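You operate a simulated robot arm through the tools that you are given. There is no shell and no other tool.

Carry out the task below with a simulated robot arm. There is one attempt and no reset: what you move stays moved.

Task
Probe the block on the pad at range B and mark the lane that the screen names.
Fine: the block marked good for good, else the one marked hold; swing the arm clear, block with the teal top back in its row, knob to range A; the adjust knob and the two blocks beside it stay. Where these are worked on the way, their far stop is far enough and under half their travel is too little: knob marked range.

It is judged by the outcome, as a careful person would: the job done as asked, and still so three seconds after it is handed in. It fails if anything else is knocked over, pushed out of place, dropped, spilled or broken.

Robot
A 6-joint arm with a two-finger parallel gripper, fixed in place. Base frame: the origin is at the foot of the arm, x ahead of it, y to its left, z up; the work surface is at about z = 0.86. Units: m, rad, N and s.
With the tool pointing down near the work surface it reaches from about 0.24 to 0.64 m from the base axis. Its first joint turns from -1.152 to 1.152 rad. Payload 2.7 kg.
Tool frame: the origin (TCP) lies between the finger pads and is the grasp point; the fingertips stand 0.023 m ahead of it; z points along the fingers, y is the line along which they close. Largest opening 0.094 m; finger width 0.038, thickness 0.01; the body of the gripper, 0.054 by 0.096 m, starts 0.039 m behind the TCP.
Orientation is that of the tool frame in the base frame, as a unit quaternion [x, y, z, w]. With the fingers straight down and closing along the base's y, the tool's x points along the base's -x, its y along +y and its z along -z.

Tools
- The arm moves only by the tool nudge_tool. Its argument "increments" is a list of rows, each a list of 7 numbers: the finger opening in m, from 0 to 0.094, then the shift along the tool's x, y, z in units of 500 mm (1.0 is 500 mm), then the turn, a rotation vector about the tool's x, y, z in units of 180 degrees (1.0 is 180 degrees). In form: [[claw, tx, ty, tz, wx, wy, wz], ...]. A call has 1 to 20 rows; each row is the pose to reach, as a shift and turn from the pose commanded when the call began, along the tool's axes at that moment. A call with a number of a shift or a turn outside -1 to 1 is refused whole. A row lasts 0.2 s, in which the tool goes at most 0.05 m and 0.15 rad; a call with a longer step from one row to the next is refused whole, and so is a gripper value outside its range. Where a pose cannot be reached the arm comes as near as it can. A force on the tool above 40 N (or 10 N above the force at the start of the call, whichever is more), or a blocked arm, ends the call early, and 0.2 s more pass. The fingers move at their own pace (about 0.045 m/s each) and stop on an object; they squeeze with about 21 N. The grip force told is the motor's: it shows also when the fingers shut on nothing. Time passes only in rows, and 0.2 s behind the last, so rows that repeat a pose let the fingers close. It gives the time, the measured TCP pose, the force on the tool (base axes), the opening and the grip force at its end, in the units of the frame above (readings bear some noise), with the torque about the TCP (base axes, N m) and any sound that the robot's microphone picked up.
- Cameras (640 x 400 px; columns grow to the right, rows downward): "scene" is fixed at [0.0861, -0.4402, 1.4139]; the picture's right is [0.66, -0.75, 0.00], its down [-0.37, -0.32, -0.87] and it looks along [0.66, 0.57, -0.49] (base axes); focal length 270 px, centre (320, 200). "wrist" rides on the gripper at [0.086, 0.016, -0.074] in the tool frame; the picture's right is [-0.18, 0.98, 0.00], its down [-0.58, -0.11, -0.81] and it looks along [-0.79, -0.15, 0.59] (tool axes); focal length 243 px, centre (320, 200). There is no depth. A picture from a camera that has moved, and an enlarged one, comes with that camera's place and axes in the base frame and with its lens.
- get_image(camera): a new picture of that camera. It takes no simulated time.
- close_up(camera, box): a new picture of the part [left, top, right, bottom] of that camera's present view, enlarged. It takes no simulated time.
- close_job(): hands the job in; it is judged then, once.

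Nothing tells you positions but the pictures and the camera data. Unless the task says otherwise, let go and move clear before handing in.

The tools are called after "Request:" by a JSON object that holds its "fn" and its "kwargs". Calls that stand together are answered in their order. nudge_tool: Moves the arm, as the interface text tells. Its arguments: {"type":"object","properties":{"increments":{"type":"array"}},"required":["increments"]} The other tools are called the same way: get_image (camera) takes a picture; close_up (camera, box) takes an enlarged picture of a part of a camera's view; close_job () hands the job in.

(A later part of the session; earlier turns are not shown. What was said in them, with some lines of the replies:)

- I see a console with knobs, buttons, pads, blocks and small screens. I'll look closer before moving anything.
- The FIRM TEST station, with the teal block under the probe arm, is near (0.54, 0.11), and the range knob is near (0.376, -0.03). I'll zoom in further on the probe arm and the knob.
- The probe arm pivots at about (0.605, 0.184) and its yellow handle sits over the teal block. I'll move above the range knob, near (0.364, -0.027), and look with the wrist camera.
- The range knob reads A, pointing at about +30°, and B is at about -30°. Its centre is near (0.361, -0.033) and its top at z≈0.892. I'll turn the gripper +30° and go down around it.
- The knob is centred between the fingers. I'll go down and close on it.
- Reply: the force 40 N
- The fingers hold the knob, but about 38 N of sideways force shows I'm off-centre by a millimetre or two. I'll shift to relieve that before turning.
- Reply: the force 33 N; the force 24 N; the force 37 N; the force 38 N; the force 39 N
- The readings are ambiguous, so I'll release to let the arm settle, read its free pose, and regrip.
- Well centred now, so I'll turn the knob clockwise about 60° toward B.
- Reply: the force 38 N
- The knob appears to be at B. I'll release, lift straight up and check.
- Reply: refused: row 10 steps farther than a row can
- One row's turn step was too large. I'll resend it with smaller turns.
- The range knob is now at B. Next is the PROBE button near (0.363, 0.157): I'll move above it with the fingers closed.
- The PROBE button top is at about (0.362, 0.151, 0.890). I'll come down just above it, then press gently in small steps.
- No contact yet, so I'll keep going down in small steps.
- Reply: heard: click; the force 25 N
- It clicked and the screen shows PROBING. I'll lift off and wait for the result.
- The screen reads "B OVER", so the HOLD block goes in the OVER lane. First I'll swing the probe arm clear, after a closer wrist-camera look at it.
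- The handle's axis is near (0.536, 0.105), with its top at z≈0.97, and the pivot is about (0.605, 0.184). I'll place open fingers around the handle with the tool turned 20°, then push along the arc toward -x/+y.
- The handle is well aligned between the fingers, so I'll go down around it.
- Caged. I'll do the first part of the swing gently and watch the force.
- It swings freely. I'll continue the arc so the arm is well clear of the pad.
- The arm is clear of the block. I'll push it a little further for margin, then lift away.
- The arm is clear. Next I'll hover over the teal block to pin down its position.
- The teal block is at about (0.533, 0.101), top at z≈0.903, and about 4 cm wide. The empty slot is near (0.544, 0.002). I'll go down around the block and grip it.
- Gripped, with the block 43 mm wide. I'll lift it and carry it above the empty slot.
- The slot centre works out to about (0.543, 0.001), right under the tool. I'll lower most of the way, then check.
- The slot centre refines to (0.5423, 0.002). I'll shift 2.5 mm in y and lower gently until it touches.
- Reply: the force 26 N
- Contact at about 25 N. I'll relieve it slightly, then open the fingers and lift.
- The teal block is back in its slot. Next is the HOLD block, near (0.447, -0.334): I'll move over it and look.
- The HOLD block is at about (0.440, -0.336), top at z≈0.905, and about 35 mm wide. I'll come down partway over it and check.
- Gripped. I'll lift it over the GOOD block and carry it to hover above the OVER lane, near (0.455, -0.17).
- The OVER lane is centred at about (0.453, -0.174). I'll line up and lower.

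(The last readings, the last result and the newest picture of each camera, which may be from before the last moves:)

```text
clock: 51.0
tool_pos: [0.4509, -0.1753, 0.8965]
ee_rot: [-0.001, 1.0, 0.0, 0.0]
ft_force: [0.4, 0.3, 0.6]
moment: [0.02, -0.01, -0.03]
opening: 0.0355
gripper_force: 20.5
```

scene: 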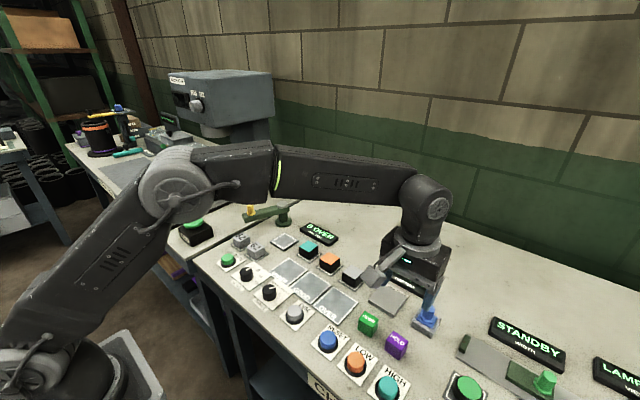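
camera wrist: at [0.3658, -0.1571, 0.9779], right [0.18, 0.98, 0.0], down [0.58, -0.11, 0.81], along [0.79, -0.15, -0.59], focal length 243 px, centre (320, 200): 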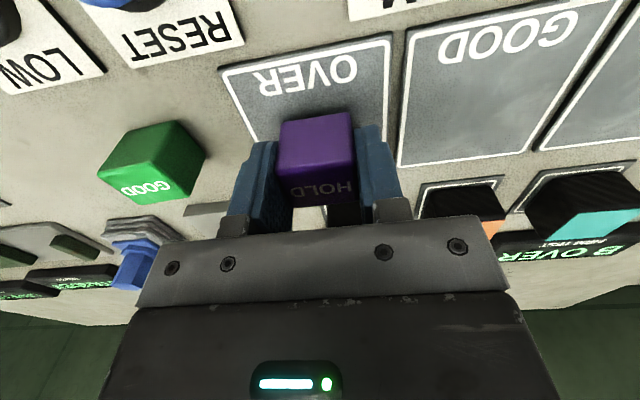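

Request:
{"fn": "nudge_tool", "kwargs": {"increments": [[0.025, 0, 0, 0.003, 0, 0, 0], [0.025, 0, 0, 0.003, 0, 0, 0]]}}

Request:
{"fn": "close_up", "kwargs": {"camera": "scene", "box": [290, 265, 370, 325]}}

```text
clock: 51.6
tool_pos: [0.4513, -0.1745, 0.8962]
ee_rot: [0.0, 1.0, -0.001, 0.001]
ft_force: [-2.5, 0.2, 6.5]
moment: [0.03, 0.08, 0.02]
opening: 0.0351
gripper_force: 20.8
```

```text
6.67 times, centred on (330, 295) of scene
camera zoom: at [0.086, -0.4402, 1.4139], right [0.66, -0.75, 0.0], down [-0.37, -0.32, -0.87], along [0.66, 0.57, -0.49], focal length 1803 px, centre (253, -433)
```

zoom: 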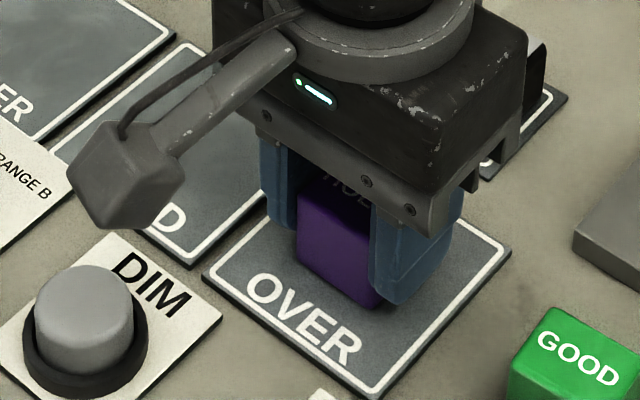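

It's touching down at 6.5 N and inside the OVER lane. I'll release and lift.

Request:
{"fn": "nudge_tool", "kwargs": {"increments": [[0.056, 0, 0, 0, 0, 0, 0], [0.056, 0, 0, 0, 0, 0, 0], [0.056, 0, 0, 0, 0, 0, 0], [0.056, 0, 0, -0.03, 0, 0, 0], [0.056, 0, 0, -0.1, 0, 0, 0], [0.056, 0, 0, -0.18, 0, 0, 0], [0.056, 0, 0, -0.24, 0, 0, 0], [0.056, 0, 0, -0.24, 0, 0, 0]]}}

Request:
{"fn": "get_image", "kwargs": {"camera": "wrist"}}

Request:
{"fn": "close_up", "kwargs": {"camera": "scene", "box": [220, 205, 420, 340]}}

```text
clock: 53.4
tool_pos: [0.45, -0.1767, 1.0147]
ee_rot: [-0.001, 1.0, 0.0, 0.0]
ft_force: [0.6, -0.1, 0.1]
moment: [0.02, 0.01, -0.02]
opening: 0.056
gripper_force: 0.0
```

```text
taken
camera wrist: at [0.3652, -0.1597, 1.0886], right [0.18, 0.98, 0.0], down [0.58, -0.11, 0.81], along [0.79, -0.15, -0.59], focal length 243 px, centre (320, 200)
```

wrist: 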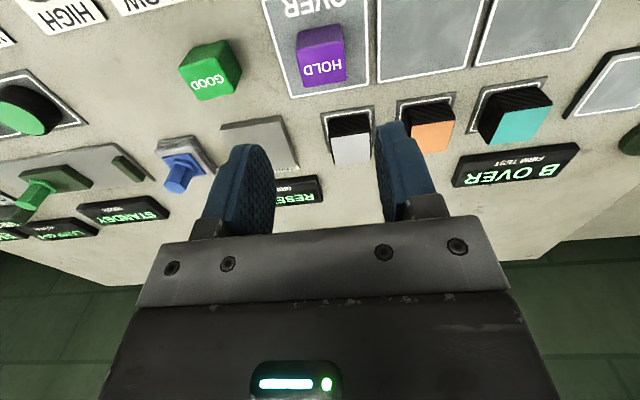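

```text
2.96 times, centred on (320, 272) of scene
camera zoom: at [0.0861, -0.4402, 1.4139], right [0.66, -0.75, 0.0], down [-0.37, -0.32, -0.87], along [0.66, 0.57, -0.49], focal length 801 px, centre (320, -15)
```

zoom: 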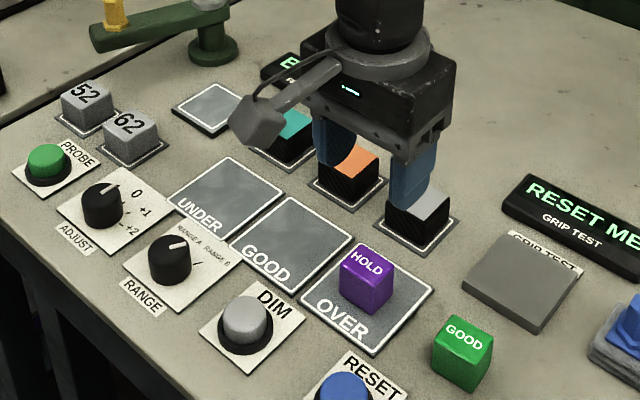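

The HOLD block stands in OVER. Last I'll return the range knob to A: move over it with the tool turned -30°.

Request:
{"fn": "nudge_tool", "kwargs": {"increments": [[0.06, 0.035, 0.056, 0, 0, 0, 0.0333], [0.06, 0.07, 0.112, 0, 0, 0, 0.0667], [0.06, 0.106, 0.168, 0, 0, 0, 0.1], [0.06, 0.142, 0.225, 0, 0, 0, 0.1333], [0.06, 0.177, 0.281, 0, 0, 0, 0.1667], [0.06, 0.177, 0.281, 0.08, 0, 0, 0.1667], [0.06, 0.177, 0.281, 0.14, 0, 0, 0.1667], [0.06, 0.177, 0.281, 0.14, 0, 0, 0.1667]]}}

Request:
{"fn": "get_image", "kwargs": {"camera": "wrist"}}

Request:
{"fn": "close_up", "kwargs": {"camera": "wrist", "box": [240, 30, 400, 190]}}

```text
clock: 55.2
tool_pos: [0.363, -0.0348, 0.9421]
ee_rot: [0.258, 0.966, 0.0, 0.001]
ft_force: [0.0, -0.2, -0.4]
moment: [-0.05, -0.02, -0.01]
opening: 0.0601
gripper_force: 0.1
```

```text
taken
camera wrist: at [0.2971, 0.0227, 1.0162], right [0.65, 0.76, 0.0], down [0.45, -0.38, 0.81], along [0.61, -0.52, -0.59], focal length 243 px, centre (320, 200)
```

wrist: 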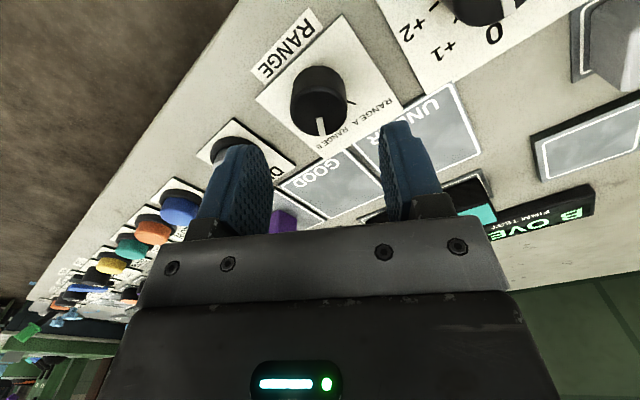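

```text
2.50 times, centred on (320, 110) of wrist
camera zoom: at [0.2971, 0.0227, 1.0162], right [0.65, 0.76, 0.0], down [0.45, -0.38, 0.81], along [0.61, -0.52, -0.59], focal length 606 px, centre (320, 425)
```

zoom: 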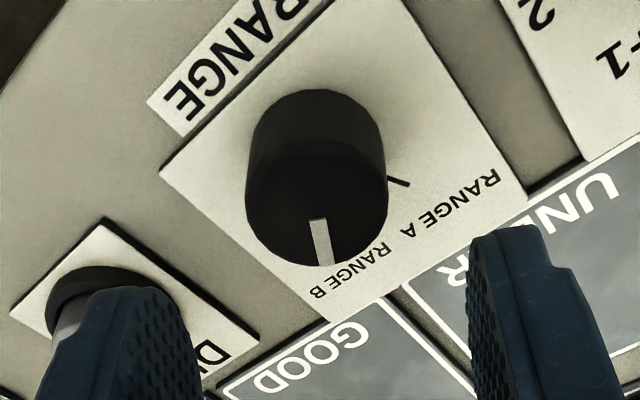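

Well aligned. I'll go down and grip the knob.

Request:
{"fn": "nudge_tool", "kwargs": {"increments": [[0.06, 0, -0.002, 0.04, 0, 0, 0], [0.06, 0, -0.002, 0.08, 0, 0, 0], [0.06, 0, -0.002, 0.102, 0, 0, 0], [0.06, 0, -0.002, 0.102, 0, 0, 0], [0.05, 0, -0.002, 0.102, 0, 0, 0], [0.02, 0, -0.002, 0.102, 0, 0, 0], [0.02, 0, -0.002, 0.102, 0, 0, 0], [0.02, 0, -0.002, 0.102, 0, 0, 0]]}}

```text
clock: 57.0
tool_pos: [0.3616, -0.0352, 0.8918]
ee_rot: [0.258, 0.966, 0.0, 0.001]
ft_force: [2.3, 7.6, -6.0]
moment: [0.11, -0.29, -0.03]
opening: 0.0349
gripper_force: 44.8
```

Good centring, with low side force. I'll turn it counter-clockwise about 61° back to A.

Request:
{"fn": "nudge_tool", "kwargs": {"increments": [[0.02, 0, 0, 0, 0, 0, -0.0417], [0.02, 0, 0, 0, 0, 0, -0.0833], [0.02, 0, 0, 0, 0, 0, -0.125], [0.02, 0, 0, 0, 0, 0, -0.1667], [0.02, 0, 0, 0, 0, 0, -0.2083], [0.02, 0, 0, 0, 0, 0, -0.25], [0.02, 0, 0, 0, 0, 0, -0.2917], [0.02, 0, 0, 0, 0, 0, -0.3333], [0.02, 0, 0, 0, 0, 0, -0.345], [0.02, 0, 0, 0, 0, 0, -0.345]]}}

Request:
{"fn": "get_image", "kwargs": {"camera": "wrist"}}

```text
clock: 59.2
tool_pos: [0.3616, -0.0339, 0.8934]
ee_rot: [-0.277, 0.961, 0.0, -0.001]
ft_force: [1.1, 22.6, -12.7]
moment: [-0.24, 0.28, -0.41]
opening: 0.0344
gripper_force: 45.1
```

```text
taken
camera wrist: at [0.2808, -0.0671, 0.968], right [-0.37, 0.93, 0.0], down [0.55, 0.22, 0.81], along [0.75, 0.3, -0.59], focal length 243 px, centre (320, 200)
```

wrist: 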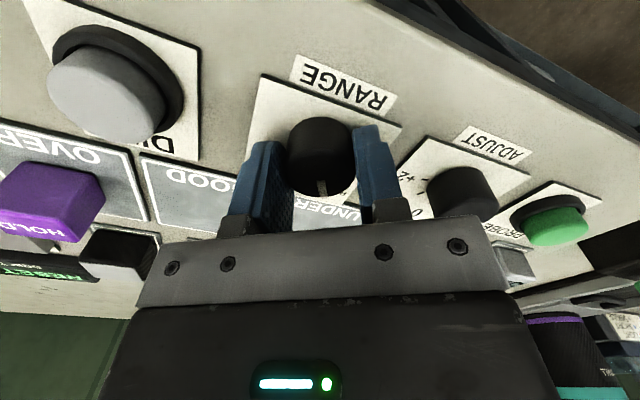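

Torque has built up, so the knob is at the A stop. I'll release, lift clear and check everything.

Request:
{"fn": "nudge_tool", "kwargs": {"increments": [[0.06, 0, 0, 0, 0, 0, 0], [0.06, 0, 0, 0, 0, 0, 0], [0.06, 0, 0, 0, 0, 0, 0], [0.06, 0, 0, -0.08, 0, 0, 0], [0.06, 0, 0, -0.16, 0, 0, 0], [0.06, 0, 0, -0.24, 0, 0, 0], [0.06, 0, 0, -0.32, 0, 0, 0.04], [0.06, 0, 0, -0.4, 0, 0, 0.08], [0.06, 0, 0, -0.48, 0, 0, 0.12], [0.06, 0, 0, -0.5, 0, 0, 0.16], [0.06, 0, 0, -0.5, 0, 0, 0.178], [0.06, 0, 0, -0.5, 0, 0, 0.178]]}}

Request:
{"fn": "get_image", "kwargs": {"camera": "wrist"}}

Request:
{"fn": "get_image", "kwargs": {"camera": "scene"}}

Request:
{"fn": "close_up", "kwargs": {"camera": "wrist", "box": [240, 0, 400, 100]}}

Request:
{"fn": "close_up", "kwargs": {"camera": "scene", "box": [200, 195, 400, 330]}}

```text
clock: 61.8
tool_pos: [0.363, -0.0345, 1.1418]
ee_rot: [0.0, 1.0, 0.0, 0.001]
ft_force: [0.1, 0.2, -0.1]
moment: [0.01, 0.01, -0.03]
opening: 0.0599
gripper_force: 0.1
```

```text
taken
camera wrist: at [0.2771, -0.0187, 1.2167], right [0.18, 0.98, 0.0], down [0.58, -0.11, 0.81], along [0.79, -0.15, -0.59], focal length 243 px, centre (320, 200)
```

wrist: 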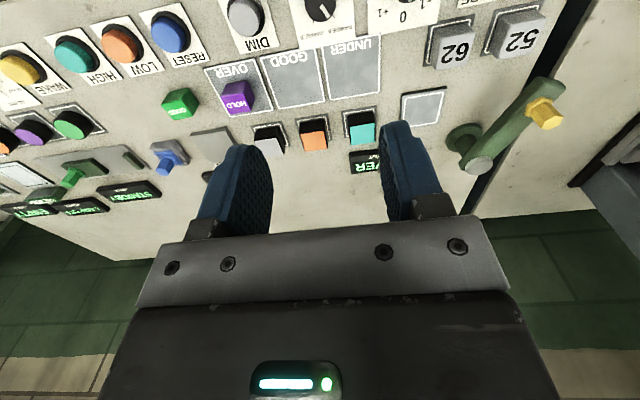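

```text
taken
```

scene: 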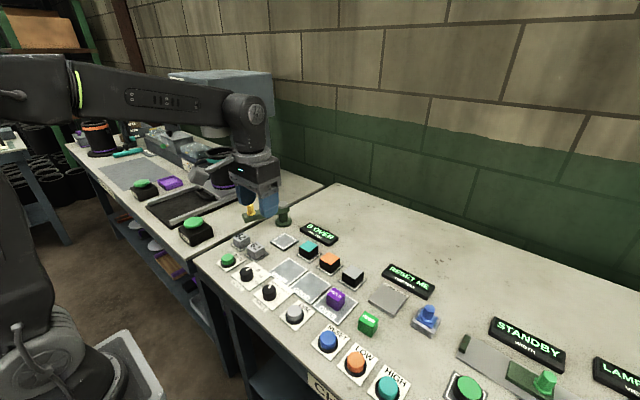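

```text
4.00 times, centred on (320, 50) of wrist
camera zoom: at [0.2771, -0.0187, 1.2167], right [0.18, 0.98, 0.0], down [0.58, -0.11, 0.81], along [0.79, -0.15, -0.59], focal length 970 px, centre (320, 800)
```

zoom: 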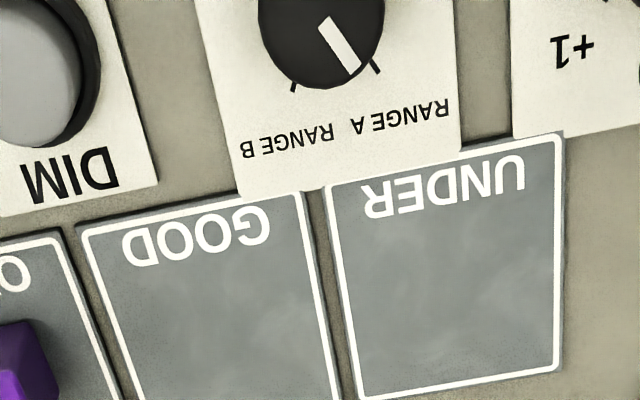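

```text
2.96 times, centred on (300, 262) of scene
camera zoom: at [0.0861, -0.4402, 1.4139], right [0.66, -0.75, 0.0], down [-0.37, -0.32, -0.87], along [0.66, 0.57, -0.49], focal length 801 px, centre (379, 15)
```

zoom: 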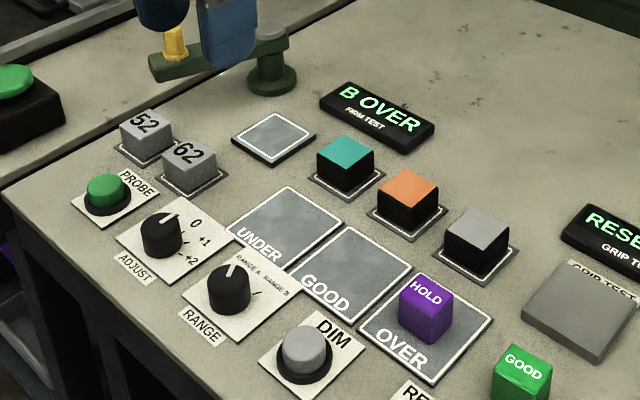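

Everything looks in place. I'll check the knob pointers against the first picture.

Request:
{"fn": "close_up", "kwargs": {"camera": "scene", "box": [235, 265, 305, 330]}}

Request:
{"fn": "close_up", "kwargs": {"camera": "scene", "box": [290, 265, 370, 325]}}

Request:
{"fn": "close_up", "kwargs": {"camera": "scene", "box": [225, 195, 345, 275]}}

```text
6.15 times, centred on (270, 298) of scene
camera zoom: at [0.0861, -0.4402, 1.4139], right [0.66, -0.75, 0.0], down [-0.37, -0.32, -0.87], along [0.66, 0.57, -0.49], focal length 1664 px, centre (628, -400)
```

zoom: 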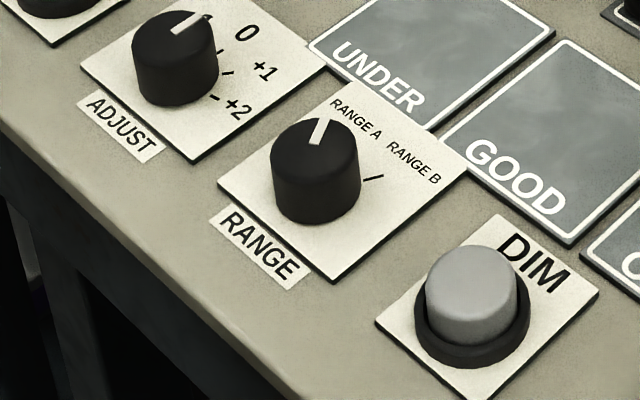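

```text
6.67 times, centred on (330, 295) of scene
camera zoom: at [0.0861, -0.4402, 1.4139], right [0.66, -0.75, 0.0], down [-0.37, -0.32, -0.87], along [0.66, 0.57, -0.49], focal length 1803 px, centre (253, -433)
```

zoom: 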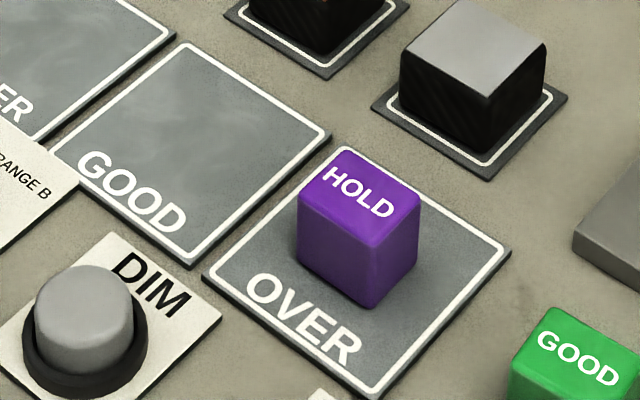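

```text
5.00 times, centred on (285, 235) of scene
camera zoom: at [0.0861, -0.4402, 1.4139], right [0.66, -0.75, 0.0], down [-0.37, -0.32, -0.87], along [0.66, 0.57, -0.49], focal length 1352 px, centre (495, 25)
```

zoom: 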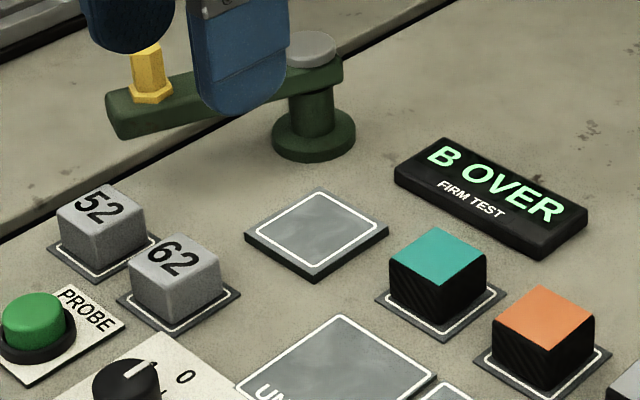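

The range knob is back at A and the adjust knob and blocks 52 and 62 haven't moved. HOLD is in the OVER lane, the teal block is in its row, the probe arm is swung clear and the gripper is free. I'm handing the job in.

Request:
{"fn": "close_job", "kwargs": {}}

```text
The job is handed in.
```

The block was probed at range B and the screen read "B OVER", so I put the block marked HOLD in the OVER lane.

- **Probe arm:** swung well clear of the pad, toward the left side of the bench.
- **Teal-topped block:** back in its empty slot in the row, beside the orange one.
- **Range knob:** turned fully back to range A; its pointer matches the first picture.
- **Left alone:** the adjust knob and blocks 52 and 62 haven't moved, and the GOOD block wasn't used.

In the last pictures nothing was knocked over or out of place. The gripper was empty and raised clear before I handed in.
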